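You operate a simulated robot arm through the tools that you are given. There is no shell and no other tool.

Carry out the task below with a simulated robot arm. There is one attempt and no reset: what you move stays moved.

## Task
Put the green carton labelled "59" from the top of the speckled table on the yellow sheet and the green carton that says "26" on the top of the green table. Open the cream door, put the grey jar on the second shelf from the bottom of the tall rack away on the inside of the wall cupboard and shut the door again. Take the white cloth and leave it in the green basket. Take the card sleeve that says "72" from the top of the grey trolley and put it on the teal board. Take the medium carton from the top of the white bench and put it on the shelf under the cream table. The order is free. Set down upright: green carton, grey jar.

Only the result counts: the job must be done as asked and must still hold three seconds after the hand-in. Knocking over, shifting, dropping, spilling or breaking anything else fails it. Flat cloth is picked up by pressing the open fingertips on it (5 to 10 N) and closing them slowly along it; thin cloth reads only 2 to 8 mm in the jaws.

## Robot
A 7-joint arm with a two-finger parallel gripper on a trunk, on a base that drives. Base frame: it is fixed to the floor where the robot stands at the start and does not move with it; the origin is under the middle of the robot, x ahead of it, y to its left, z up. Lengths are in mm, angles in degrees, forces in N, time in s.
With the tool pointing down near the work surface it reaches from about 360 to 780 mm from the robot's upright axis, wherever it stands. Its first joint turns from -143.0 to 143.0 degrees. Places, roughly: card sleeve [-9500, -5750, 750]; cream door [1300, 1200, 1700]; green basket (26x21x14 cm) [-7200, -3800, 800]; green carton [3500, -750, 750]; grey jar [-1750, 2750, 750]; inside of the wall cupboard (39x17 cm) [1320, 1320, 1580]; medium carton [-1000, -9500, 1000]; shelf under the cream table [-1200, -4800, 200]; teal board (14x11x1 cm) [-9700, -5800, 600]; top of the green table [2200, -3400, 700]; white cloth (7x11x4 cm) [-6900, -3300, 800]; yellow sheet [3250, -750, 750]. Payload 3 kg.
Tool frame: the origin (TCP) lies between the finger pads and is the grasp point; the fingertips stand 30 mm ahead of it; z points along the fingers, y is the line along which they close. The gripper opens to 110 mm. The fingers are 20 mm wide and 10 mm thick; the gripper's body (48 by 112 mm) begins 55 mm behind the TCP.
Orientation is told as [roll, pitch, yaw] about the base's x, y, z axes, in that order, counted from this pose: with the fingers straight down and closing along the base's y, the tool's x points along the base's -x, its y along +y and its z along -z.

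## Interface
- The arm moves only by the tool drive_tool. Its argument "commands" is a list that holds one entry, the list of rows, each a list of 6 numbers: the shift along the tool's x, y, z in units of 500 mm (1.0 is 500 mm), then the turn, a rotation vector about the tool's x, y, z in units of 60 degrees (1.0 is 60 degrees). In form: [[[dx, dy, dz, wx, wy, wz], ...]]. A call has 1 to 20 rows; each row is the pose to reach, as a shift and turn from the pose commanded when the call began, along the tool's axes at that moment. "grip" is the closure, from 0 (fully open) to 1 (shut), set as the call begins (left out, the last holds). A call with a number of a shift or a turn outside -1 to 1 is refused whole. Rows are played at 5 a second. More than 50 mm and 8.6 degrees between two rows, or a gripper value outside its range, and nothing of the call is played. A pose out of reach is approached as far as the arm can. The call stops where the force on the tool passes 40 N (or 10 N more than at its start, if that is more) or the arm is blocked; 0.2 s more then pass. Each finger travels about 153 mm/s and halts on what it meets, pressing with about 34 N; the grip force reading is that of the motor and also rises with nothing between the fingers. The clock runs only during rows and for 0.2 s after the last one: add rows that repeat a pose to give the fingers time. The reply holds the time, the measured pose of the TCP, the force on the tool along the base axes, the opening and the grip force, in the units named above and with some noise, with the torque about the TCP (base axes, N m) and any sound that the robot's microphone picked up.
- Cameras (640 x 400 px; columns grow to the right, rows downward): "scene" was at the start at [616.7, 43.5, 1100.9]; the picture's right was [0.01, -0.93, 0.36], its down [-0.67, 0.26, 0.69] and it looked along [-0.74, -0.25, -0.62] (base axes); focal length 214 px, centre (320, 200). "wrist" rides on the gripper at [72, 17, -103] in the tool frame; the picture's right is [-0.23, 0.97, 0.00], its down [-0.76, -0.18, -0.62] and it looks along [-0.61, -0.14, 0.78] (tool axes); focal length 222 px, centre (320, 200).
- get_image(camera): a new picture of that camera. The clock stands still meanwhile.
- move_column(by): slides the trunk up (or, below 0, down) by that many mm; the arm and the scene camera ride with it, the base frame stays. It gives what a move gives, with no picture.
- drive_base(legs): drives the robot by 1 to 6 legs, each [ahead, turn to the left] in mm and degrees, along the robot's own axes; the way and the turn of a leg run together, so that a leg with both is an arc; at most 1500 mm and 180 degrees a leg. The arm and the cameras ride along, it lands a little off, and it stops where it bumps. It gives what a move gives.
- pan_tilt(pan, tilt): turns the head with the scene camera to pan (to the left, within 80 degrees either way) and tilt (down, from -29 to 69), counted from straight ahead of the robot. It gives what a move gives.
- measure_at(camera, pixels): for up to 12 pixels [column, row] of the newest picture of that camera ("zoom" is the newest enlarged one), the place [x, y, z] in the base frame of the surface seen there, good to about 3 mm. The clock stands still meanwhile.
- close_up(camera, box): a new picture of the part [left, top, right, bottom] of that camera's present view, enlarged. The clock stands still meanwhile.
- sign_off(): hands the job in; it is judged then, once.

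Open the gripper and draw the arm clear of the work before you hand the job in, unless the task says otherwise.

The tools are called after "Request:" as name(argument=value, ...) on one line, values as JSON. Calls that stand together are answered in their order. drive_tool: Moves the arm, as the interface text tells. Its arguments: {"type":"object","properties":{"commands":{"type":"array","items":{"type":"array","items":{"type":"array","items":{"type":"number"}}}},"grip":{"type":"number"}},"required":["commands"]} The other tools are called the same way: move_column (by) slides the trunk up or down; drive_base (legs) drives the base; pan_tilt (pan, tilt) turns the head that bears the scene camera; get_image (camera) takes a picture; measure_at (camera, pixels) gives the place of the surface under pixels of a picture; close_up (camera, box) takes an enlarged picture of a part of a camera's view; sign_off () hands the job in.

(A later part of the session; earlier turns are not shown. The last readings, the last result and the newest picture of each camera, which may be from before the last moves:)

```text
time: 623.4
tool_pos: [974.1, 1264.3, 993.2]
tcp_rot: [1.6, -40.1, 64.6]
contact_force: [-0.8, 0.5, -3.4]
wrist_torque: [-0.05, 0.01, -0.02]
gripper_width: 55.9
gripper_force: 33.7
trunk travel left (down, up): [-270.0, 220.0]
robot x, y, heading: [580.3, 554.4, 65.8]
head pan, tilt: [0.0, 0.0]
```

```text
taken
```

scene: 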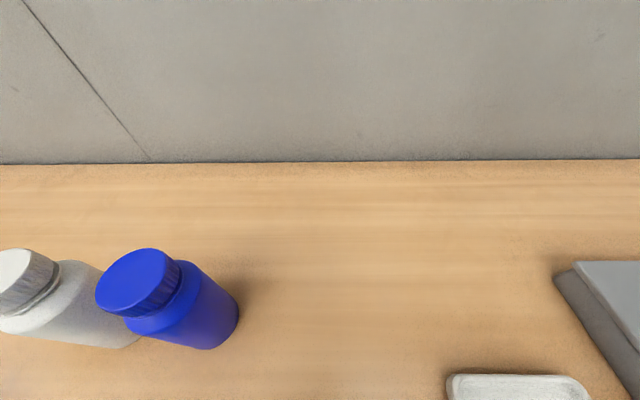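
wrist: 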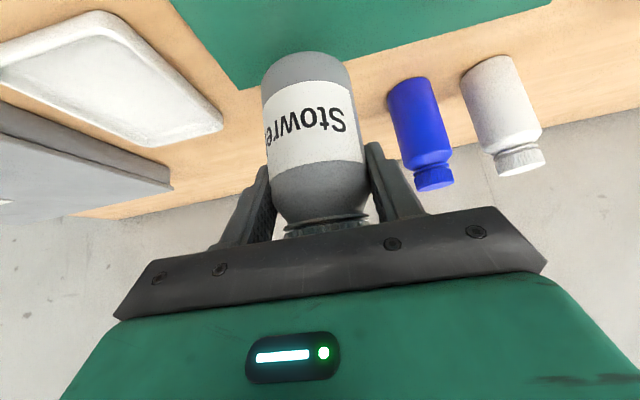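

Over the spot. I lower to near contact and then by single millimetres.

Request:
drive_tool(commands=[[[0.0129, 0, 0.0153, 0, 0, 0], [0.0257, 0, 0.0306, 0, 0, 0], [0.0386, 0, 0.046, 0, 0, 0], [0.0424, 0, 0.0506, 0, 0, 0], [0.0424, 0, 0.0506, 0, 0, 0]]])

Request:
drive_tool(commands=[[[0.0013, 0, 0.0015, 0, 0, 0], [0.0026, 0, 0.0031, 0, 0, 0], [0.0039, 0, 0.0046, 0, 0, 0], [0.0039, 0, 0.0046, 0, 0, 0]]])

```text
time: 624.6
tool_pos: [975.0, 1261.8, 957.1]
tcp_rot: [1.7, -39.7, 64.6]
contact_force: [0.7, -0.2, -1.8]
wrist_torque: [-0.02, 0.01, -0.01]
gripper_width: 55.6
gripper_force: 34.0
trunk travel left (down, up): [-270.0, 220.0]
robot x, y, heading: [583.0, 558.0, 66.0]
head pan, tilt: [0.0, 0.0]
```

```text
time: 625.6
tool_pos: [973.5, 1262.6, 957.8]
tcp_rot: [1.6, -40.1, 64.7]
contact_force: [1.1, 0.4, 11.9]
wrist_torque: [-0.04, -0.4, -0.01]
gripper_width: 56.0
gripper_force: 34.3
trunk travel left (down, up): [-270.0, 220.0]
robot x, y, heading: [578.3, 553.7, 66.2]
head pan, tilt: [0.0, 0.0]
```

Contact (12 N). I open the gripper and retreat upward/backward along the finger direction.

Request:
drive_tool(commands=[[[0, 0, 0, 0, 0, 0], [0, 0, 0, 0, 0, 0], [0, 0, 0, 0, 0, 0]]], grip=0)

Request:
drive_tool(commands=[[[0, 0, -0.04, 0, 0, 0], [0, 0, -0.09, 0, 0, 0], [0, 0, -0.15, 0, 0, 0], [0, 0, -0.22, 0, 0, 0], [0, 0, -0.22, 0, 0, 0]]])

Request:
get_image(camera="wrist")

Request:
get_image(camera="scene")

```text
time: 626.4
tool_pos: [974.4, 1263.5, 955.5]
tcp_rot: [1.7, -39.7, 64.5]
contact_force: [-0.4, -0.4, 0.9]
wrist_torque: [0.0, 0.0, 0.01]
gripper_width: 110.0
gripper_force: 0.0
trunk travel left (down, up): [-270.0, 220.0]
robot x, y, heading: [580.7, 554.8, 65.9]
head pan, tilt: [0.0, 0.0]
```

```text
time: 627.6
tool_pos: [946.0, 1198.4, 1040.9]
tcp_rot: [1.6, -39.8, 64.6]
contact_force: [-0.2, 0.4, -0.6]
wrist_torque: [0.02, 0.0, -0.03]
gripper_width: 109.9
gripper_force: 0.1
trunk travel left (down, up): [-270.0, 220.0]
robot x, y, heading: [579.0, 553.1, 65.9]
head pan, tilt: [0.0, 0.0]
```

```text
taken
```

wrist: 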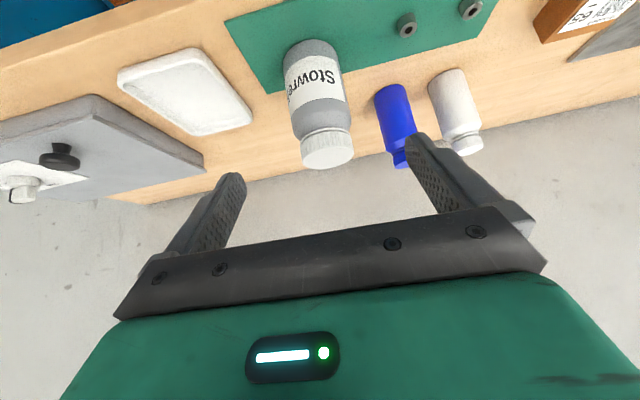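

```text
taken
```

scene: 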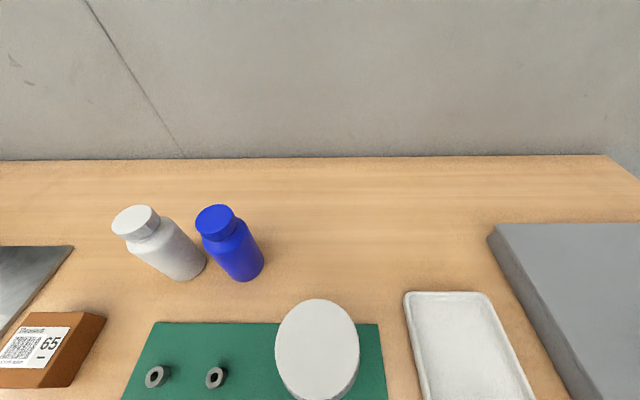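

The jar stands on the mat. Now for the door: I back off a little, raise the trunk fully and level the hand to look at the cupboard.

Request:
drive_base(legs=[[-150, 0]])

Request:
move_column(by=215)

Request:
drive_tool(commands=[[[-0.05, 0.02, -0.06, 0, -0.12, 0], [-0.1, 0.04, -0.12, 0, -0.24, 0], [-0.15, 0.06, -0.18, 0, -0.36, 0], [-0.2, 0.08, -0.24, 0, -0.48, 0], [-0.25, 0.1, -0.3, 0, -0.6, 0], [-0.28, 0.1, -0.33, 0, -0.7, 0], [-0.28, 0.1, -0.33, 0, -0.7, 0]]])

Request:
pan_tilt(pan=-25, tilt=-15)

Request:
get_image(camera="scene")

```text
time: 629.0
tool_pos: [882.5, 1061.9, 1040.9]
tcp_rot: [1.7, -39.9, 64.9]
contact_force: [-0.4, -0.8, -0.6]
wrist_torque: [-0.01, -0.04, -0.02]
gripper_width: 109.8
gripper_force: 0.1
trunk travel left (down, up): [-270.0, 220.0]
robot x, y, heading: [520.6, 415.5, 66.1]
head pan, tilt: [0.0, 0.0]
```

```text
time: 631.2
tool_pos: [882.4, 1060.7, 1255.2]
tcp_rot: [1.7, -39.7, 64.8]
contact_force: [-0.4, 0.4, -0.2]
wrist_torque: [0.04, -0.02, 0.0]
gripper_width: 109.9
gripper_force: 0.0
trunk travel left (down, up): [-485.0, 5.0]
robot x, y, heading: [522.6, 417.8, 66.1]
head pan, tilt: [0.0, 0.0]
```

```text
time: 632.9
tool_pos: [844.6, 1079.2, 1473.4]
tcp_rot: [9.0, -81.8, 57.0]
contact_force: [-0.1, 0.0, -0.9]
wrist_torque: [0.01, 0.0, 0.04]
gripper_width: 110.1
gripper_force: 0.0
trunk travel left (down, up): [-485.0, 5.0]
robot x, y, heading: [524.6, 413.7, 66.1]
head pan, tilt: [0.0, 0.0]
```

```text
time: 633.7
tool_pos: [845.7, 1078.7, 1473.3]
tcp_rot: [8.9, -81.7, 57.0]
contact_force: [0.4, -0.2, -0.1]
wrist_torque: [0.02, 0.0, 0.0]
gripper_width: 109.9
gripper_force: 0.2
trunk travel left (down, up): [-485.0, 5.0]
robot x, y, heading: [520.8, 412.3, 66.1]
head pan, tilt: [-25.0, -15.0]
```

```text
taken
```

scene: 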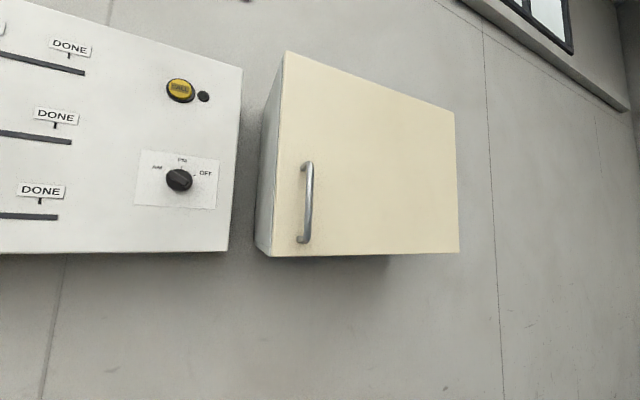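

The handle is a vertical bar at (307,205), left side of the door, hinge on the right. I zoom in and measure it and the door's corners.

Request:
close_up(camera="scene", box=[240, 120, 480, 270])

Request:
measure_at(camera="scene", pixels=[[309, 165], [308, 200], [302, 240], [285, 55], [272, 254], [455, 115], [458, 250], [330, 200], [300, 205], [285, 200], [262, 200], [240, 150]])

```text
2.67 times, centred on (360, 195) of scene
```

zoom: 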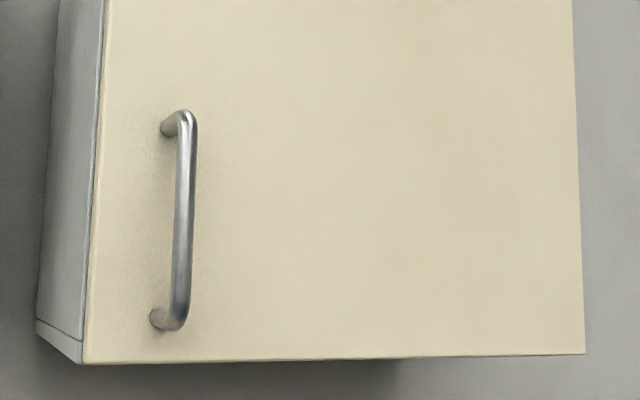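

```text
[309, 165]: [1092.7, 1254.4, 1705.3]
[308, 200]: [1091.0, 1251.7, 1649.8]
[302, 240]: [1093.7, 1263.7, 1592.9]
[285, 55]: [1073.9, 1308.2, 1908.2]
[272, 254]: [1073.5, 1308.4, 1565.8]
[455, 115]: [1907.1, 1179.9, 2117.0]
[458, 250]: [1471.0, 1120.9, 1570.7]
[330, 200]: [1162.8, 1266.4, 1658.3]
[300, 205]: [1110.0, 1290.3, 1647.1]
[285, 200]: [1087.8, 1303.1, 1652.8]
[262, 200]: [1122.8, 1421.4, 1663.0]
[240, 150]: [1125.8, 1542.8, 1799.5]
```

Handle bar: vertical at about (1093,1256), z 1593–1706, ~39 mm off the door; door plane spans from (1074,1308) to hinge side (1471,1121). I drive 190 mm forward to get it in reach.

Request:
drive_base(legs=[[190, 0]])

Request:
drive_tool(commands=[[[-0.09, 0, 0, 0, 0, 0], [-0.18, 0, -0.02, 0, 0, 0], [-0.27, 0, -0.06, 0, 0, 0], [-0.34, 0, -0.1, 0, 0, 0], [-0.34, 0, -0.1, 0, 0, 0]]], grip=0.3)

Request:
pan_tilt(pan=-20, tilt=5)

Request:
get_image(camera="scene")

```text
time: 635.3
tool_pos: [923.9, 1257.4, 1473.4]
tcp_rot: [8.9, -81.7, 57.0]
contact_force: [-0.5, -0.8, -0.2]
wrist_torque: [0.02, -0.01, 0.0]
gripper_width: 109.9
gripper_force: 0.2
trunk travel left (down, up): [-485.0, 5.0]
robot x, y, heading: [598.4, 596.8, 66.0]
head pan, tilt: [-25.0, -15.0]
```

```text
time: 636.5
tool_pos: [918.9, 1233.2, 1647.7]
tcp_rot: [8.9, -81.7, 57.1]
contact_force: [-0.6, -0.4, -0.5]
wrist_torque: [-0.01, 0.01, -0.03]
gripper_width: 76.9
gripper_force: 0.1
trunk travel left (down, up): [-485.0, 5.0]
robot x, y, heading: [600.3, 593.9, 66.1]
head pan, tilt: [-25.0, -15.0]
```

```text
time: 637.3
tool_pos: [917.9, 1232.9, 1646.7]
tcp_rot: [8.9, -81.7, 57.0]
contact_force: [0.2, -0.1, -0.1]
wrist_torque: [0.02, 0.0, 0.0]
gripper_width: 76.9
gripper_force: 0.0
trunk travel left (down, up): [-485.0, 5.0]
robot x, y, heading: [599.5, 593.2, 66.1]
head pan, tilt: [-20.0, 5.0]
```

```text
taken
```

scene: 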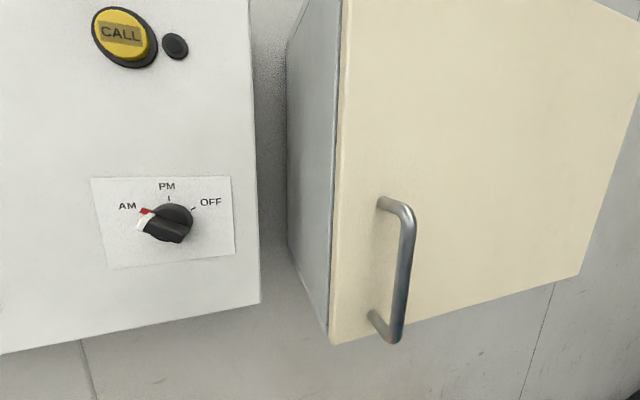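

Hand is at the handle's height, ~150 mm left of it and 100 mm off. I re-measure the bar from this closer view.

Request:
measure_at(camera="scene", pixels=[[404, 240], [404, 260], [400, 300], [408, 225], [396, 280], [385, 205], [380, 320], [360, 260], [440, 260], [338, 300], [580, 272], [334, 340]])

Request:
get_image(camera="wrist")

```text
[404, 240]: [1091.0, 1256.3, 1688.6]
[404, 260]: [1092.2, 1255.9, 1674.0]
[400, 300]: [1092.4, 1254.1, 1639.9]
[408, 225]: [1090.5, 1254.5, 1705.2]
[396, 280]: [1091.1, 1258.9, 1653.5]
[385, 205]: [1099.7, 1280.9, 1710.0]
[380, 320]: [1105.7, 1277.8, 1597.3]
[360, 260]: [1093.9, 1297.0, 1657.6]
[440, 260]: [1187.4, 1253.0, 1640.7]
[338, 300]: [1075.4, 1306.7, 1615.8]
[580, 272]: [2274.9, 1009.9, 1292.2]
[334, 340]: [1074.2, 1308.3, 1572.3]
```

```text
taken
```

wrist: 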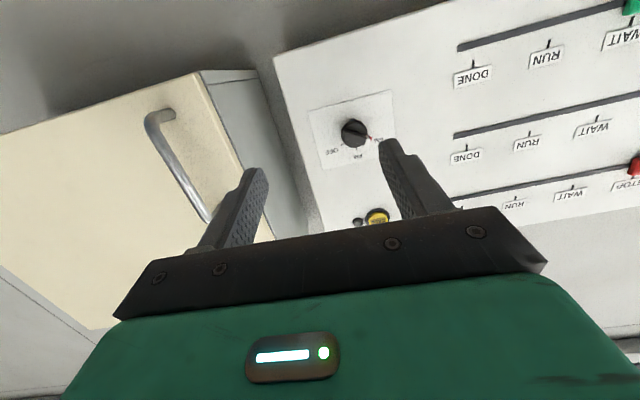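

Bar centre ≈ (1096,1256). I move right in front of it, then look with the wrist camera before advancing.

Request:
drive_tool(commands=[[[-0.0015, -0.0755, -0.0019, 0, 0, 0], [-0.003, -0.151, -0.0038, 0, 0, 0], [-0.0045, -0.2265, -0.0057, 0, 0, 0], [-0.006, -0.302, -0.0076, 0, 0, 0], [-0.006, -0.302, -0.0076, 0, 0, 0]]])

Request:
pan_tilt(pan=0, tilt=15)

Request:
get_image(camera="wrist")

Request:
get_image(camera="scene")

```text
time: 638.5
tool_pos: [1051.9, 1166.9, 1651.4]
tcp_rot: [8.7, -81.7, 57.2]
contact_force: [0.5, -0.1, 0.7]
wrist_torque: [0.02, -0.01, 0.06]
gripper_width: 77.0
gripper_force: 0.1
trunk travel left (down, up): [-485.0, 5.0]
robot x, y, heading: [598.2, 594.6, 65.8]
head pan, tilt: [-20.0, 5.0]
```

```text
time: 639.4
tool_pos: [1050.3, 1167.4, 1651.8]
tcp_rot: [8.8, -81.8, 57.1]
contact_force: [-0.7, 0.1, -0.4]
wrist_torque: [0.03, 0.04, 0.02]
gripper_width: 76.7
gripper_force: 0.2
trunk travel left (down, up): [-485.0, 5.0]
robot x, y, heading: [600.1, 596.5, 66.1]
head pan, tilt: [0.0, 15.0]
```

```text
taken
```

wrist: 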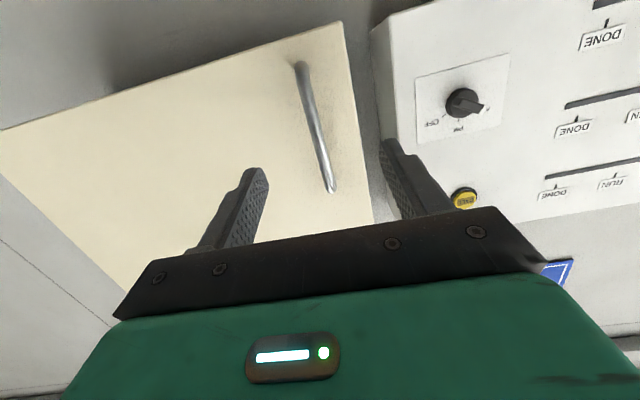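

```text
taken
```

scene: 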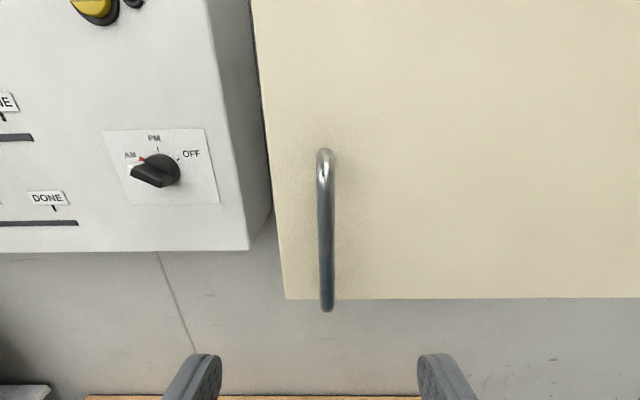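

The bar is between the open fingers, 5 mm to the right. I advance 92 mm so the fingers straddle it.

Request:
drive_tool(commands=[[[-0.006, -0.0104, 0.046, 0, 0, 0], [-0.012, -0.0104, 0.092, 0, 0, 0], [-0.018, -0.0104, 0.138, 0, 0, 0], [-0.0236, -0.0104, 0.18, 0, 0, 0], [-0.0236, -0.0104, 0.18, 0, 0, 0]]])

Request:
get_image(camera="wrist")

Request:
get_image(camera="scene")

```text
time: 640.6
tool_pos: [1092.7, 1247.2, 1650.0]
tcp_rot: [8.7, -81.7, 57.2]
contact_force: [0.7, -0.2, 1.4]
wrist_torque: [0.03, -0.01, -0.03]
gripper_width: 77.3
gripper_force: 0.0
trunk travel left (down, up): [-485.0, 5.0]
robot x, y, heading: [595.9, 592.1, 66.1]
head pan, tilt: [0.0, 15.0]
```

```text
taken
```

wrist: 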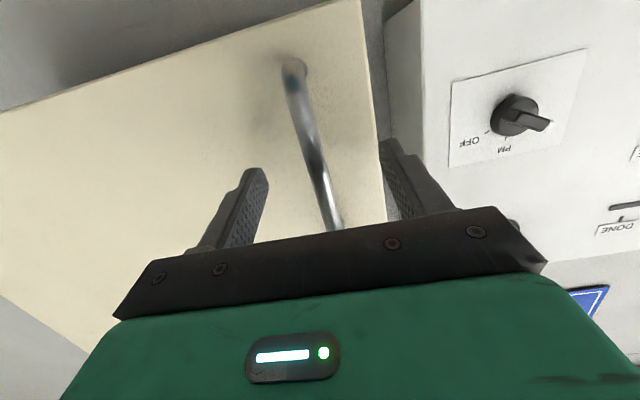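

```text
taken
```

scene: 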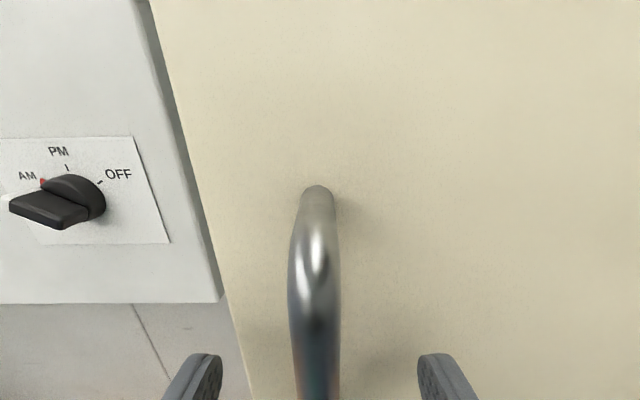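

The bar is between the fingers. I close on it.

Request:
drive_tool(commands=[[[0, 0, 0, 0, 0, 0], [0, 0, 0, 0, 0, 0], [0, 0, 0, 0, 0, 0], [0, 0, 0, 0, 0, 0]]], grip=1)

```text
time: 641.6
tool_pos: [1092.6, 1248.8, 1650.4]
tcp_rot: [8.7, -81.8, 57.1]
contact_force: [-0.7, -0.8, 0.1]
wrist_torque: [-0.55, -0.81, 0.03]
gripper_width: 12.0
gripper_force: 45.1
trunk travel left (down, up): [-485.0, 5.0]
robot x, y, heading: [596.8, 597.5, 66.3]
head pan, tilt: [0.0, 15.0]
```

Handle gripped (12 mm). I pull gently along the door's arc, first about 10°.

Request:
drive_tool(commands=[[[0.0048, -0.0035, -0.034, 0, 0, 0], [0.0096, -0.0094, -0.0682, 0, 0, 0], [0.0143, -0.017, -0.102, 0, 0, 0], [0.0189, -0.025, -0.1353, 0, 0, 0], [0.0189, -0.025, -0.1353, 0, 0, 0]]])

Request:
get_image(camera="scene")

```text
time: 642.8
tool_pos: [1075.4, 1177.9, 1650.7]
tcp_rot: [8.3, -81.9, 57.7]
contact_force: [-9.8, 2.0, 11.6]
wrist_torque: [0.05, -1.05, 0.17]
gripper_width: 11.8
gripper_force: 45.4
trunk travel left (down, up): [-485.0, 5.0]
robot x, y, heading: [596.4, 592.9, 66.3]
head pan, tilt: [0.0, 15.0]
```

```text
taken
```

scene: 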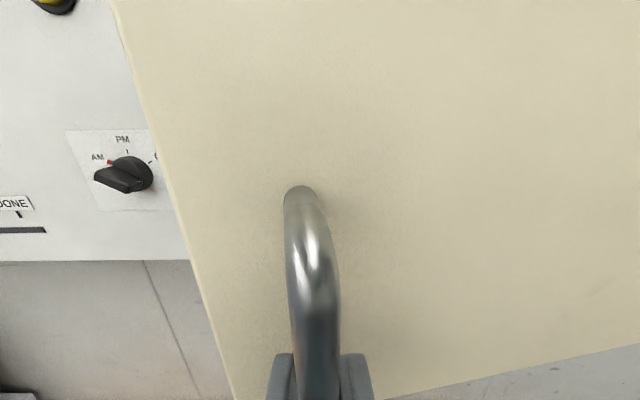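

The door follows. I continue the arc to about 30°.

Request:
drive_tool(commands=[[[0.0045, -0.008, -0.0327, 0, 0, 0], [0.009, -0.0175, -0.0655, 0, 0, 0], [0.0132, -0.03, -0.0972, 0, 0, 0], [0.0175, -0.0434, -0.129, 0, 0, 0], [0.0215, -0.0588, -0.1595, 0, 0, 0], [0.0255, -0.0748, -0.19, 0, 0, 0], [0.0292, -0.093, -0.219, 0, 0, 0], [0.033, -0.112, -0.2479, 0, 0, 0], [0.033, -0.112, -0.2479, 0, 0, 0]]])

Request:
get_image(camera="scene")

```text
time: 644.8
tool_pos: [1078.3, 1039.1, 1649.6]
tcp_rot: [9.1, -81.7, 56.8]
contact_force: [1.3, 0.4, 17.3]
wrist_torque: [0.27, -1.16, 0.04]
gripper_width: 11.9
gripper_force: 45.8
trunk travel left (down, up): [-485.0, 5.0]
robot x, y, heading: [597.2, 595.0, 66.2]
head pan, tilt: [0.0, 15.0]
```

```text
taken
```

scene: 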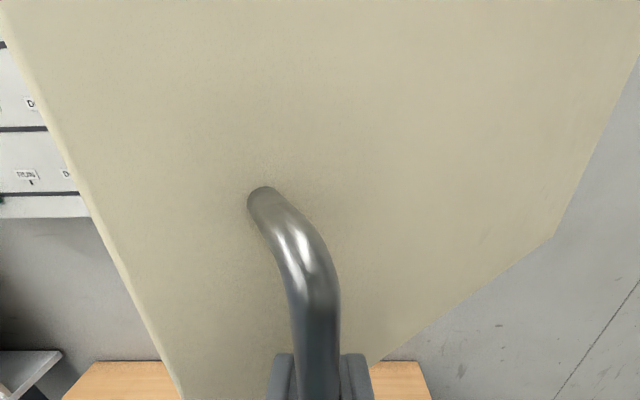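

About 30° open. I go on to roughly 55°, letting the hand yaw along by 20°.

Request:
drive_tool(commands=[[[0.0034, -0.021, -0.0275, -0.033, 0.0008, -0.0048], [0.0069, -0.0428, -0.0544, -0.066, 0.0015, -0.0095], [0.01, -0.066, -0.08, -0.099, 0.0023, -0.0143], [0.013, -0.09, -0.1049, -0.132, 0.0031, -0.0191], [0.0158, -0.1155, -0.1285, -0.165, 0.0039, -0.0239], [0.0186, -0.1415, -0.151, -0.198, 0.0046, -0.0286], [0.021, -0.169, -0.1722, -0.231, 0.0054, -0.0334], [0.0233, -0.1967, -0.1927, -0.264, 0.0062, -0.0382], [0.0253, -0.226, -0.2112, -0.297, 0.0069, -0.0429], [0.0272, -0.2556, -0.2294, -0.33, 0.0077, -0.0477], [0.0272, -0.2556, -0.2294, -0.33, 0.0077, -0.0477]]])

Request:
get_image(camera="scene")

```text
time: 647.2
tool_pos: [1145.6, 884.7, 1645.9]
tcp_rot: [8.7, -81.6, 77.4]
contact_force: [-3.7, -2.4, 1.2]
wrist_torque: [0.6, -0.94, -0.15]
gripper_width: 12.1
gripper_force: 45.3
trunk travel left (down, up): [-485.0, 5.0]
robot x, y, heading: [598.5, 595.0, 66.3]
head pan, tilt: [0.0, 15.0]
```

```text
taken
```

scene: 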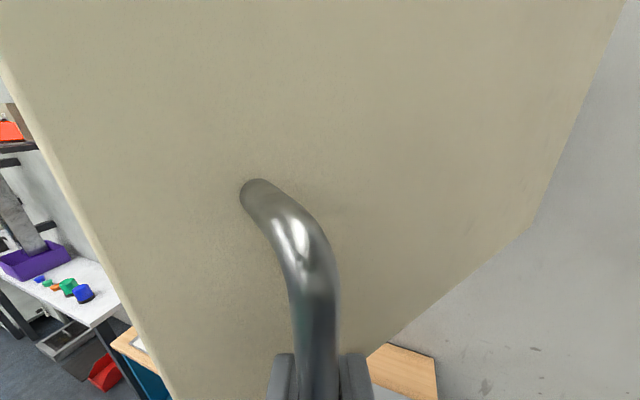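

About 55° open with little force. I continue the arc to roughly 75°, yawing another 20°.

Request:
drive_tool(commands=[[[0.0031, -0.0235, -0.026, -0.041, 0.001, -0.006], [0.0062, -0.0473, -0.0507, -0.083, 0.0019, -0.0119], [0.009, -0.073, -0.074, -0.124, 0.0029, -0.018], [0.0117, -0.0988, -0.0969, -0.165, 0.0039, -0.0239], [0.014, -0.1265, -0.118, -0.206, 0.0048, -0.0298], [0.0164, -0.1543, -0.1387, -0.248, 0.0058, -0.0358], [0.0184, -0.1837, -0.157, -0.289, 0.0067, -0.0417], [0.0204, -0.2131, -0.1754, -0.33, 0.0077, -0.0477], [0.0204, -0.2131, -0.1754, -0.33, 0.0077, -0.0477]]])

Request:
get_image(camera="scene")

```text
time: 647.5
tool_pos: [1145.8, 879.4, 1663.9]
tcp_rot: [14.0, -84.4, 75.7]
contact_force: [39.3, 26.8, -7.0]
wrist_torque: [-0.66, -1.0, -0.63]
gripper_width: 12.0
gripper_force: 45.1
trunk travel left (down, up): [-485.0, 5.0]
robot x, y, heading: [600.3, 596.0, 66.2]
head pan, tilt: [0.0, 15.0]
stopped in row 1: the force on the tool passed its limit at 118 N (the readings are from after the stop); the commanded pose is now the measured one
```

```text
taken
```

scene: 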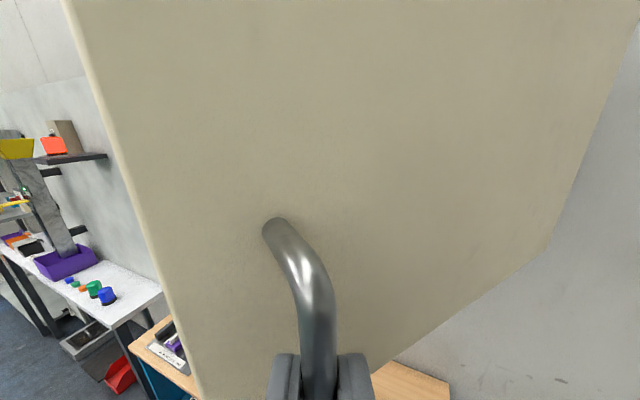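

There was a force spike in the first step, probably the arm changing posture. The door is open far enough to let go; I open the fingers to relieve the load.

Request:
drive_tool(commands=[[[0, 0, 0, 0, 0, 0], [0, 0, 0, 0, 0, 0], [0, 0, 0, 0, 0, 0]]], grip=0.4)

Request:
get_image(camera="scene")

Request:
get_image(camera="wrist")

```text
time: 648.3
tool_pos: [1134.9, 870.1, 1670.3]
tcp_rot: [10.1, -85.0, 79.7]
contact_force: [0.2, -0.3, 0.3]
wrist_torque: [0.01, 0.01, 0.03]
gripper_width: 66.0
gripper_force: 0.0
trunk travel left (down, up): [-485.0, 5.0]
robot x, y, heading: [603.1, 595.4, 66.0]
head pan, tilt: [0.0, 15.0]
```

```text
taken
```

scene: 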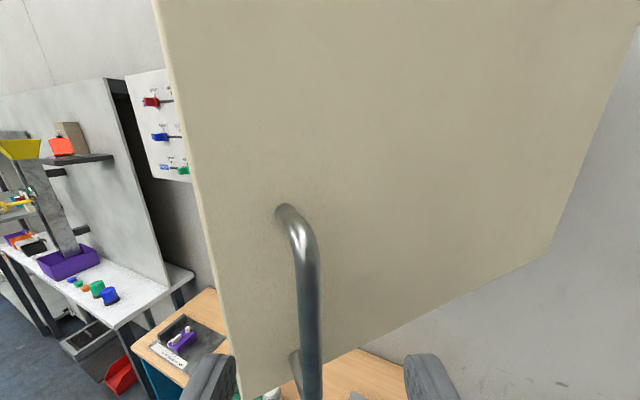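

```text
taken
```

wrist: 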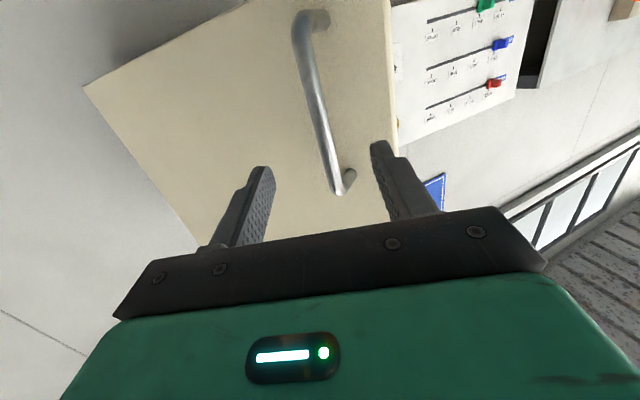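

The door stays open. I pull the hand straight back off the handle.

Request:
drive_tool(commands=[[[0, 0, -0.05, 0, 0, 0], [0, 0, -0.1, 0, 0, 0], [0, 0, -0.17, 0, 0, 0], [0, 0, -0.24, 0, 0, 0], [0, 0, -0.24, 0, 0, 0]]])

Request:
get_image(camera="scene")

```text
time: 649.5
tool_pos: [1133.4, 751.1, 1680.8]
tcp_rot: [10.3, -85.0, 79.3]
contact_force: [1.1, 0.2, 0.0]
wrist_torque: [0.0, -0.01, 0.02]
gripper_width: 66.0
gripper_force: 0.0
trunk travel left (down, up): [-485.0, 5.0]
robot x, y, heading: [601.2, 593.8, 66.1]
head pan, tilt: [0.0, 15.0]
```

```text
taken
```

scene: 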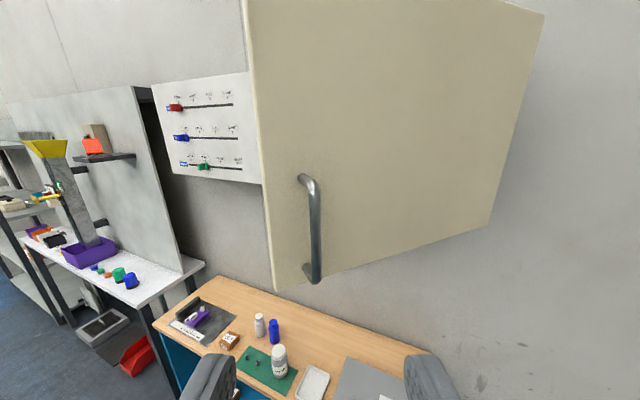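

Free of the handle. I measure the door's free edge to know its angle.

Request:
measure_at(camera="scene", pixels=[[264, 200], [277, 285], [316, 230], [486, 222], [400, 200], [280, 360], [256, 60]])

```text
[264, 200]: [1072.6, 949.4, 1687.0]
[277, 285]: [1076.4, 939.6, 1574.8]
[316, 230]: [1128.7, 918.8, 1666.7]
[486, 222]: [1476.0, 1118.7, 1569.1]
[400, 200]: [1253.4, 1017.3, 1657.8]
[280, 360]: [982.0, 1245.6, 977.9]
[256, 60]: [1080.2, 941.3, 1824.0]
```

Door is at ~49°; I want it wider. I back the base off 300 mm and bring the hand to the left, to come in behind the door's free edge and push it open.

Request:
drive_base(legs=[[-300, 0]])

Request:
drive_tool(commands=[[[0.01, 0.06, 0, 0.11, 0, 0.01], [0.02, 0.12, 0, 0.22, 0, 0.02], [0.03, 0.18, 0, 0.33, 0, 0.03], [0.03, 0.25, 0, 0.42, 0, 0.037], [0.03, 0.25, 0, 0.42, 0, 0.037]]], grip=1)

```text
time: 651.6
tool_pos: [1011.8, 480.4, 1680.9]
tcp_rot: [10.1, -85.1, 79.9]
contact_force: [0.4, -0.7, -0.4]
wrist_torque: [0.0, 0.01, -0.02]
gripper_width: 66.0
gripper_force: 0.0
trunk travel left (down, up): [-485.0, 5.0]
robot x, y, heading: [482.2, 319.6, 66.5]
head pan, tilt: [0.0, 15.0]
```

```text
time: 652.8
tool_pos: [885.7, 482.9, 1668.1]
tcp_rot: [8.5, -84.7, 56.2]
contact_force: [-0.1, 0.0, 0.7]
wrist_torque: [-0.02, 0.0, -0.07]
gripper_width: 0.0
gripper_force: 33.9
trunk travel left (down, up): [-485.0, 5.0]
robot x, y, heading: [478.9, 317.0, 66.2]
head pan, tilt: [0.0, 15.0]
```

Hand closed and aligned with the wall normal. I move it forward/up and then left, beyond the door's free edge.

Request:
drive_tool(commands=[[[-0.037, 0, 0.09, 0, 0, 0], [-0.074, 0, 0.18, 0, 0, 0], [-0.111, 0, 0.27, 0, 0, 0], [-0.148, 0, 0.36, 0, 0, 0], [-0.186, 0, 0.44, 0, 0, 0], [-0.186, 0.08, 0.44, 0, 0, 0], [-0.186, 0.16, 0.44, 0, 0, 0], [-0.186, 0.25, 0.44, 0, 0, 0], [-0.186, 0.25, 0.44, 0, 0, 0]]])

Request:
pan_tilt(pan=-15, tilt=10)

Request:
get_image(camera="scene")

```text
time: 654.8
tool_pos: [873.4, 739.7, 1742.7]
tcp_rot: [9.0, -84.6, 55.8]
contact_force: [-1.2, -0.1, -0.2]
wrist_torque: [-0.06, 0.01, -0.04]
gripper_width: 0.0
gripper_force: 33.8
trunk travel left (down, up): [-485.0, 5.0]
robot x, y, heading: [479.5, 322.0, 66.7]
head pan, tilt: [0.0, 15.0]
```

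```text
time: 655.5
tool_pos: [874.5, 739.5, 1743.1]
tcp_rot: [9.1, -84.5, 55.8]
contact_force: [0.6, 0.0, -0.5]
wrist_torque: [-0.01, 0.0, 0.0]
gripper_width: 0.0
gripper_force: 33.9
trunk travel left (down, up): [-485.0, 5.0]
robot x, y, heading: [477.3, 321.8, 66.3]
head pan, tilt: [-15.0, 10.0]
```

```text
taken
```

scene: 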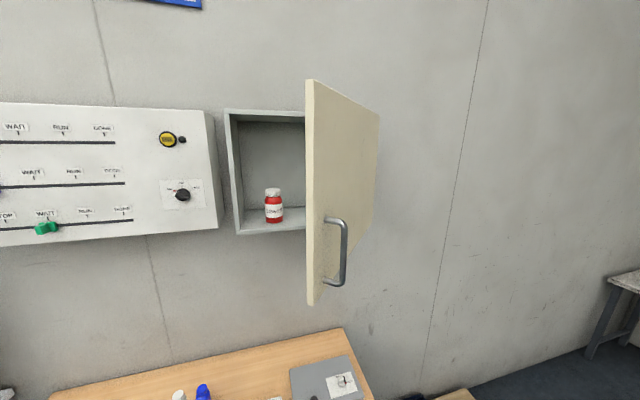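

The cupboard holds a red jar at (273,205), left part. I measure it and the interior to choose a free spot.

Request:
close_up(camera="scene", box=[200, 70, 400, 310])

Request:
measure_at(camera="scene", pixels=[[273, 190], [273, 212], [266, 210], [282, 210], [250, 225], [295, 220], [300, 180], [238, 230], [226, 115], [307, 200], [308, 300], [300, 120]])

```text
1.67 times, centred on (300, 190) of scene
```

zoom: 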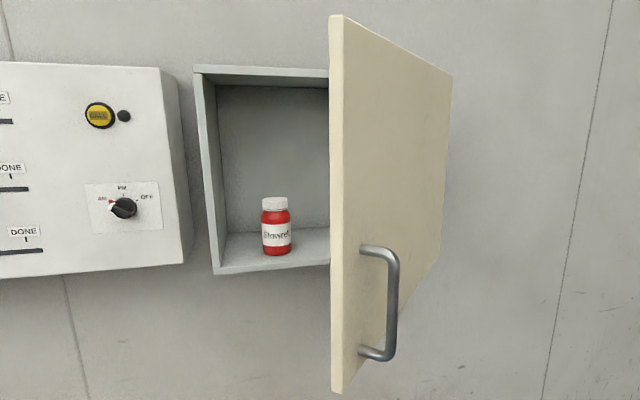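

```text
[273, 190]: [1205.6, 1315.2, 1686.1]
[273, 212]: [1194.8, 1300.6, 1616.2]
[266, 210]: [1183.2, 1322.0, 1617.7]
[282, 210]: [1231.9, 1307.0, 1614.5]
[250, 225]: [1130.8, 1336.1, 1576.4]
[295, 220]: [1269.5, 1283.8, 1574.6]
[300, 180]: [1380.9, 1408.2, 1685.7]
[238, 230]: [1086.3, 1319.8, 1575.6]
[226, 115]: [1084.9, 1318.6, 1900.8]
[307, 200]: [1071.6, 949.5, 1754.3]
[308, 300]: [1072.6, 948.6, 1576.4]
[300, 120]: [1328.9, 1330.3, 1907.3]
```

The red jar is at u≈523 (near (1208,1324)), floor z≈1576; the right two thirds are free. I drive 300 mm forward so the closed hand comes in just left of the door's edge.

Request:
drive_base(legs=[[300, 0]])

Request:
get_image(camera="scene")

Request:
get_image(camera="wrist")

```text
time: 657.6
tool_pos: [994.4, 1014.0, 1741.7]
tcp_rot: [9.1, -84.5, 55.6]
contact_force: [0.2, 0.1, 0.1]
wrist_torque: [-0.01, 0.01, 0.0]
gripper_width: 0.2
gripper_force: 33.8
trunk travel left (down, up): [-485.0, 5.0]
robot x, y, heading: [598.4, 596.6, 66.4]
head pan, tilt: [-15.0, 10.0]
```

```text
taken
```

scene: 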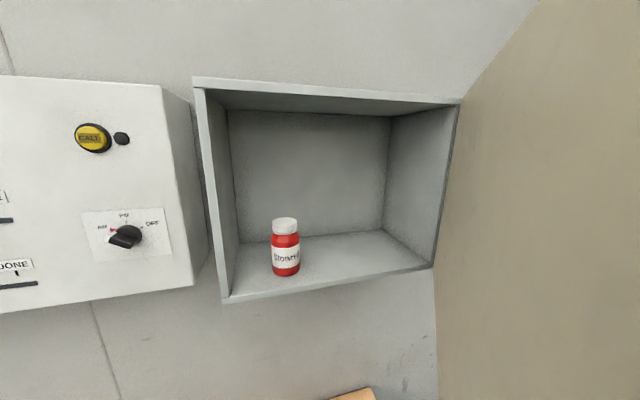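

```text
taken
```

wrist: 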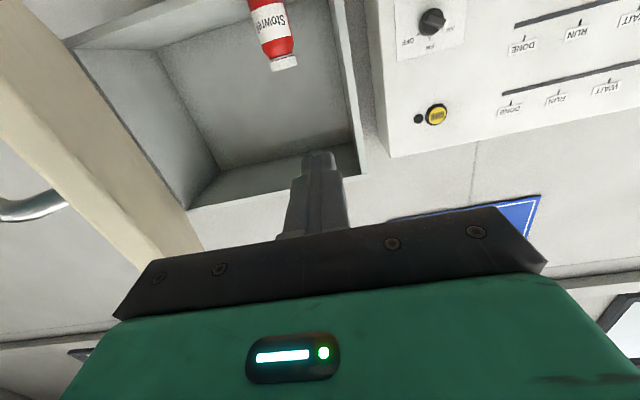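

The inside is well visible: red jar left, free floor to the right. I go 100 mm deeper so the gripper's side, not its front, will push the door, then move right.

Request:
measure_at(camera="scene", pixels=[[286, 245], [286, 273], [300, 265], [340, 260], [380, 250], [225, 300], [432, 266], [385, 230], [458, 105], [200, 85], [360, 180], [275, 265]])

Request:
drive_tool(commands=[[[-0.005, 0, 0.05, 0, 0, 0], [-0.01, 0, 0.1, 0, 0, 0], [-0.015, 0, 0.15, 0, 0, 0], [-0.02, 0, 0.2, 0, 0, 0], [-0.02, 0, 0.2, 0, 0, 0]]])

Request:
drive_tool(commands=[[[0, -0.04, 0, 0, 0, 0], [0, -0.08, 0, 0, 0, 0], [0, -0.12, 0, 0, 0, 0], [0, -0.16, 0, 0, 0, 0], [0, -0.2, 0, 0, 0, 0], [0, -0.24, 0, 0, 0, 0], [0, -0.28, 0, 0, 0, 0], [0, -0.28, 0, 0, 0, 0]]])

Request:
get_image(camera="scene")

```text
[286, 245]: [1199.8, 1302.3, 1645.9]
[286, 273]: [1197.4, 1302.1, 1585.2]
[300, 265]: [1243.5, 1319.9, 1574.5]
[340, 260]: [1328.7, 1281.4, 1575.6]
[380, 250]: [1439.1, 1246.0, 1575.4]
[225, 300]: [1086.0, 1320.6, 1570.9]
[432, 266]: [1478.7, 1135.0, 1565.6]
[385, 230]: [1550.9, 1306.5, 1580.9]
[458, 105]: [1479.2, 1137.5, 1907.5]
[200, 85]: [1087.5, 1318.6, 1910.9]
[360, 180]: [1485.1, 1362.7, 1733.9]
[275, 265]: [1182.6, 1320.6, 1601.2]
```

```text
time: 658.8
tool_pos: [1037.1, 1105.2, 1743.7]
tcp_rot: [9.0, -84.7, 55.6]
contact_force: [0.3, 0.7, 0.0]
wrist_torque: [0.0, 0.02, 0.04]
gripper_width: 0.0
gripper_force: 34.5
trunk travel left (down, up): [-485.0, 5.0]
robot x, y, heading: [599.9, 595.8, 66.4]
head pan, tilt: [-15.0, 10.0]
```

```text
time: 660.6
tool_pos: [1162.8, 1049.8, 1739.9]
tcp_rot: [6.7, -84.4, 58.0]
contact_force: [-0.7, 3.1, -0.5]
wrist_torque: [-0.04, -0.04, -0.1]
gripper_width: 0.0
gripper_force: 34.6
trunk travel left (down, up): [-485.0, 5.0]
robot x, y, heading: [597.4, 599.1, 66.4]
head pan, tilt: [-15.0, 10.0]
```

```text
taken
```

scene: 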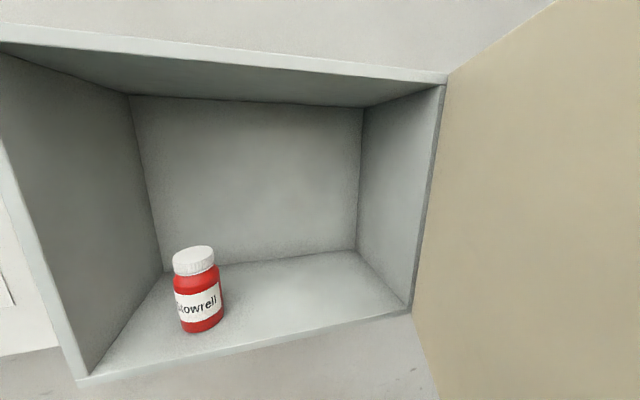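

The door is swinging open in front of the hand (3 N). I continue pushing right.

Request:
drive_tool(commands=[[[0, -0.04, 0, 0, 0, 0], [0, -0.08, 0, 0, 0, 0], [0, -0.12, 0, 0, 0, 0], [0, -0.16, 0, 0, 0, 0], [0, -0.2, 0, 0, 0, 0], [0, -0.24, 0, 0, 0, 0], [0, -0.28, 0, 0, 0, 0], [0, -0.32, 0, 0, 0, 0], [0, -0.32, 0, 0, 0, 0]]])

Request:
get_image(camera="scene")

```text
time: 662.6
tool_pos: [1270.7, 989.4, 1721.5]
tcp_rot: [9.5, -84.5, 55.3]
contact_force: [-0.5, 0.2, -0.6]
wrist_torque: [0.02, 0.0, 0.02]
gripper_width: 0.1
gripper_force: 34.2
out of reach, approached as far as the arm can: row 5, 6, 7, 8, 9
trunk travel left (down, up): [-485.0, 5.0]
robot x, y, heading: [600.8, 597.9, 66.5]
head pan, tilt: [-15.0, 10.0]
```

```text
taken
```

scene: 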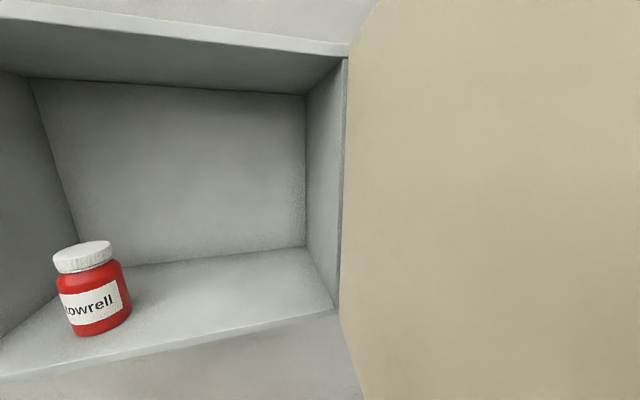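

The door is at about 80°. I turn the base 6° to the right to push it a bit further.

Request:
drive_base(legs=[[0, -6]])

Request:
get_image(camera="scene")

```text
time: 663.5
tool_pos: [1305.8, 916.4, 1721.4]
tcp_rot: [8.9, -84.6, 49.6]
contact_force: [0.2, 0.0, 0.4]
wrist_torque: [0.0, 0.03, 0.0]
gripper_width: 0.0
gripper_force: 34.7
trunk travel left (down, up): [-485.0, 5.0]
robot x, y, heading: [593.2, 601.8, 60.3]
head pan, tilt: [-15.0, 10.0]
```

```text
taken
```

scene: 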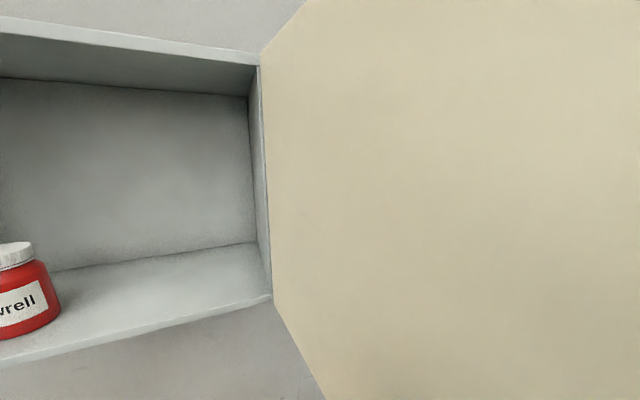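

The door is about 90° open. I swing the hand back left off the door and back the base away to fetch the jar.

Request:
drive_base(legs=[[0, 6]])

Request:
drive_tool(commands=[[[0, 0.08, 0, 0, 0, 0], [0, 0.16, 0, 0, 0, 0], [0, 0.24, 0, 0, 0, 0], [0, 0.32, 0, 0, 0, 0], [0, 0.32, 0, 0, 0, 0]]])

Request:
drive_base(legs=[[-300, 0]])

Request:
pan_tilt(pan=-15, tilt=15)

Request:
get_image(camera="scene")

```text
time: 664.5
tool_pos: [1269.7, 992.8, 1720.7]
tcp_rot: [9.7, -84.5, 55.2]
contact_force: [-0.3, 0.2, -0.3]
wrist_torque: [0.04, -0.01, 0.01]
gripper_width: 0.2
gripper_force: 34.4
trunk travel left (down, up): [-485.0, 5.0]
robot x, y, heading: [603.5, 596.6, 66.9]
head pan, tilt: [-15.0, 10.0]
```

```text
time: 665.7
tool_pos: [1129.2, 1059.2, 1723.8]
tcp_rot: [11.5, -84.4, 53.2]
contact_force: [2.5, -1.6, 0.0]
wrist_torque: [0.11, 0.04, 0.26]
gripper_width: 0.0
gripper_force: 34.1
trunk travel left (down, up): [-485.0, 5.0]
robot x, y, heading: [598.0, 598.5, 66.7]
head pan, tilt: [-15.0, 10.0]
```

```text
time: 667.7
tool_pos: [1009.5, 798.2, 1725.9]
tcp_rot: [9.5, -84.4, 55.5]
contact_force: [-0.2, -0.7, -0.3]
wrist_torque: [0.02, 0.03, -0.01]
gripper_width: 0.2
gripper_force: 33.9
trunk travel left (down, up): [-485.0, 5.0]
robot x, y, heading: [485.6, 335.4, 66.9]
head pan, tilt: [-15.0, 10.0]
```

```text
time: 668.3
tool_pos: [1008.9, 798.3, 1725.4]
tcp_rot: [9.7, -84.5, 55.2]
contact_force: [-0.2, 0.5, -0.2]
wrist_torque: [0.0, 0.02, 0.01]
gripper_width: 0.1
gripper_force: 34.1
trunk travel left (down, up): [-485.0, 5.0]
robot x, y, heading: [482.2, 332.9, 67.1]
head pan, tilt: [-15.0, 15.0]
```

```text
taken
```

scene: 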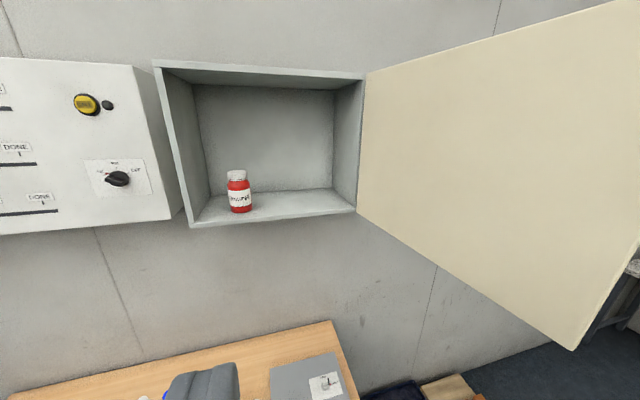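

The door stands wide open and the red jar is undisturbed. I measure the door's free edge.

Request:
measure_at(camera="scene", pixels=[[570, 345], [620, 150], [360, 210], [366, 80], [238, 190], [290, 205], [330, 200]])

```text
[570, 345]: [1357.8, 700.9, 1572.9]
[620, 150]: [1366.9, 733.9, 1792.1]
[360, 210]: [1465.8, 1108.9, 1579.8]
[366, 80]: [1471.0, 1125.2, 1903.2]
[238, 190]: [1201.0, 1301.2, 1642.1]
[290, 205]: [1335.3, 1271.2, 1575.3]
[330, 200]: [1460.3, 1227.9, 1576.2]
```

The door is ~100° open. I lower the trunk and bring the hand down in front of the counter, pitched -60°, fingers open.

Request:
move_column(by=-215)

Request:
drive_tool(commands=[[[0.07, 0.036, 0, 0, 0.034, 0], [0.14, 0.071, 0, 0, 0.068, 0], [0.21, 0.107, 0, 0, 0.102, 0], [0.28, 0.142, 0, 0, 0.136, 0], [0.35, 0.178, 0, 0, 0.17, 0], [0.42, 0.213, 0, 0, 0.204, 0], [0.49, 0.249, 0, 0, 0.238, 0], [0.56, 0.284, 0, 0, 0.272, 0], [0.63, 0.32, 0, 0, 0.306, 0], [0.7, 0.355, 0, 0, 0.34, 0], [0.78, 0.39, 0, 0, 0.374, 0], [0.84, 0.426, 0, 0, 0.408, 0], [0.84, 0.426, 0, 0, 0.408, 0]]], grip=0)

Request:
pan_tilt(pan=0, tilt=0)

Request:
get_image(camera="scene")

```text
time: 670.6
tool_pos: [1009.9, 797.3, 1510.8]
tcp_rot: [9.5, -84.6, 55.3]
contact_force: [-0.4, -0.6, 0.5]
wrist_torque: [0.02, 0.01, 0.0]
gripper_width: 0.0
gripper_force: 33.7
trunk travel left (down, up): [-270.0, 220.0]
robot x, y, heading: [482.6, 333.8, 66.9]
head pan, tilt: [-15.0, 15.0]
```

```text
time: 673.4
tool_pos: [986.8, 1020.8, 1134.2]
tcp_rot: [1.3, -60.1, 63.7]
contact_force: [1.3, -2.3, 0.5]
wrist_torque: [0.1, 0.1, 0.16]
gripper_width: 110.2
gripper_force: 0.1
out of reach, approached as far as the arm can: row 2, 3, 4, 5, 6, 7, 8, 9, 10, 11, 12, 13
trunk travel left (down, up): [-270.0, 220.0]
robot x, y, heading: [487.3, 332.5, 66.7]
head pan, tilt: [-15.0, 15.0]
```

```text
time: 674.2
tool_pos: [983.8, 1023.3, 1136.0]
tcp_rot: [1.1, -60.2, 64.0]
contact_force: [-0.1, 0.1, -0.1]
wrist_torque: [-0.01, 0.01, -0.01]
gripper_width: 109.7
gripper_force: 0.0
trunk travel left (down, up): [-270.0, 220.0]
robot x, y, heading: [486.0, 332.9, 66.7]
head pan, tilt: [0.0, 0.0]
```

```text
taken
```

scene: 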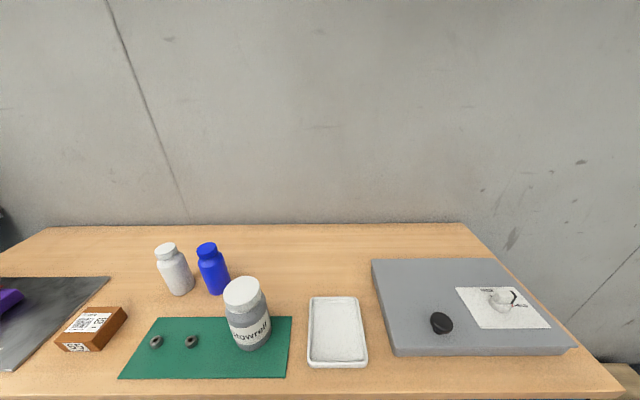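

The jar is visible at (248,315) on the mat. I measure it for the re-grasp.

Request:
measure_at(camera="scene", pixels=[[241, 290], [226, 292], [258, 288], [242, 280], [248, 320], [252, 345], [210, 265], [192, 342], [310, 330], [250, 373]])

```text
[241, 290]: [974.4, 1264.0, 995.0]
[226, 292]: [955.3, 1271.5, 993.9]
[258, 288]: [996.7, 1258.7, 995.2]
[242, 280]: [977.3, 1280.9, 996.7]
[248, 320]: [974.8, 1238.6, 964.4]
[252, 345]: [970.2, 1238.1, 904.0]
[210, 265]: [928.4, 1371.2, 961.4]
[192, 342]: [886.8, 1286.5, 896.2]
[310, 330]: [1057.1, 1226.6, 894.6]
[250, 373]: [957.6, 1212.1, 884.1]
```

Jar axis (975,1265), z 884–995. I pull the hand back, align it with the jar, then drive forward.

Request:
drive_tool(commands=[[[0.04, 0.042, -0.039, 0, 0, 0], [0.08, 0.083, -0.077, 0, 0, 0], [0.12, 0.125, -0.116, 0, 0, 0], [0.16, 0.167, -0.155, 0, 0, 0], [0.193, 0.206, -0.191, 0, 0, 0], [0.193, 0.206, -0.191, 0, 0, 0]]])

Request:
drive_base(legs=[[300, 0]])

Request:
get_image(camera="scene")

```text
time: 675.6
tool_pos: [911.1, 1081.4, 1118.0]
tcp_rot: [1.8, -60.1, 63.2]
contact_force: [0.3, 0.0, 0.6]
wrist_torque: [-0.02, 0.03, -0.02]
gripper_width: 110.1
gripper_force: 0.0
out of reach, approached as far as the arm can: row 1, 2, 3, 4, 5, 6
trunk travel left (down, up): [-270.0, 220.0]
robot x, y, heading: [484.0, 331.1, 66.9]
head pan, tilt: [0.0, 0.0]
```

```text
time: 677.6
tool_pos: [1029.5, 1361.5, 1120.2]
tcp_rot: [1.9, -60.0, 63.6]
contact_force: [-0.3, -0.7, -0.5]
wrist_torque: [-0.03, 0.03, -0.02]
gripper_width: 110.0
gripper_force: 0.0
trunk travel left (down, up): [-270.0, 220.0]
robot x, y, heading: [605.8, 612.6, 66.9]
head pan, tilt: [0.0, 0.0]
```

```text
taken
```

scene: 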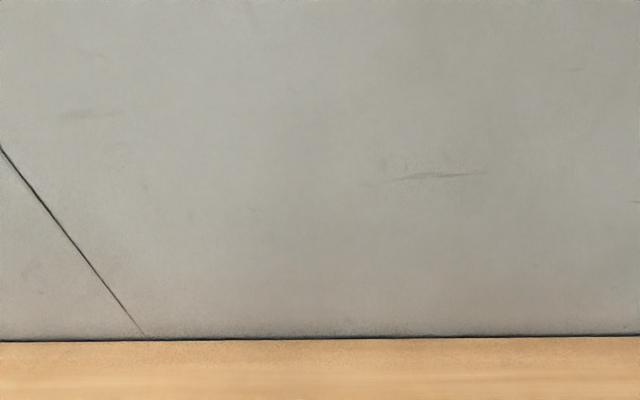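

The hand ended up farther out than intended (855 mm ahead). I try to draw it back towards the robot now, above everything.

Request:
drive_tool(commands=[[[0.02, 0, -0.035, 0, 0, 0], [0.04, 0, -0.07, 0, 0, 0], [0.06, 0, -0.105, 0, 0, 0], [0.08, 0, -0.14, 0, 0, 0], [0.1, 0, -0.175, 0, 0, 0], [0.1, 0, -0.175, 0, 0, 0]]])

```text
time: 679.0
tool_pos: [1029.8, 1360.7, 1118.7]
tcp_rot: [1.7, -60.1, 63.4]
contact_force: [0.0, 0.7, -0.6]
wrist_torque: [-0.03, 0.0, -0.03]
gripper_width: 109.7
gripper_force: 0.0
out of reach, approached as far as the arm can: row 1, 2, 3, 4, 5, 6
trunk travel left (down, up): [-270.0, 220.0]
robot x, y, heading: [602.8, 610.3, 66.9]
head pan, tilt: [0.0, 0.0]
```

The arm seems stuck at a joint limit in this posture. I back the base off again and change the posture via a steeper hand pitch.

Request:
drive_base(legs=[[-300, 0]])

Request:
drive_tool(commands=[[[0, 0, 0, 0, 0.12, 0], [0, 0, 0, 0, 0.24, 0], [0, 0, 0, 0, 0.36, 0], [0, 0, 0, 0, 0.48, 0], [0, 0, 0, 0, 0.48, 0]]])

```text
time: 681.0
tool_pos: [911.9, 1095.7, 1119.4]
tcp_rot: [1.9, -60.0, 63.8]
contact_force: [-0.3, 0.5, -0.3]
wrist_torque: [-0.01, 0.0, -0.02]
gripper_width: 109.9
gripper_force: 0.1
trunk travel left (down, up): [-270.0, 220.0]
robot x, y, heading: [490.5, 348.3, 67.2]
head pan, tilt: [0.0, 0.0]
```

```text
time: 682.2
tool_pos: [911.8, 1094.4, 1119.9]
tcp_rot: [1.0, -31.2, 64.8]
contact_force: [0.0, 0.5, 0.5]
wrist_torque: [0.02, -0.01, 0.01]
gripper_width: 109.9
gripper_force: 0.1
trunk travel left (down, up): [-270.0, 220.0]
robot x, y, heading: [489.8, 345.3, 67.2]
head pan, tilt: [0.0, 0.0]
```

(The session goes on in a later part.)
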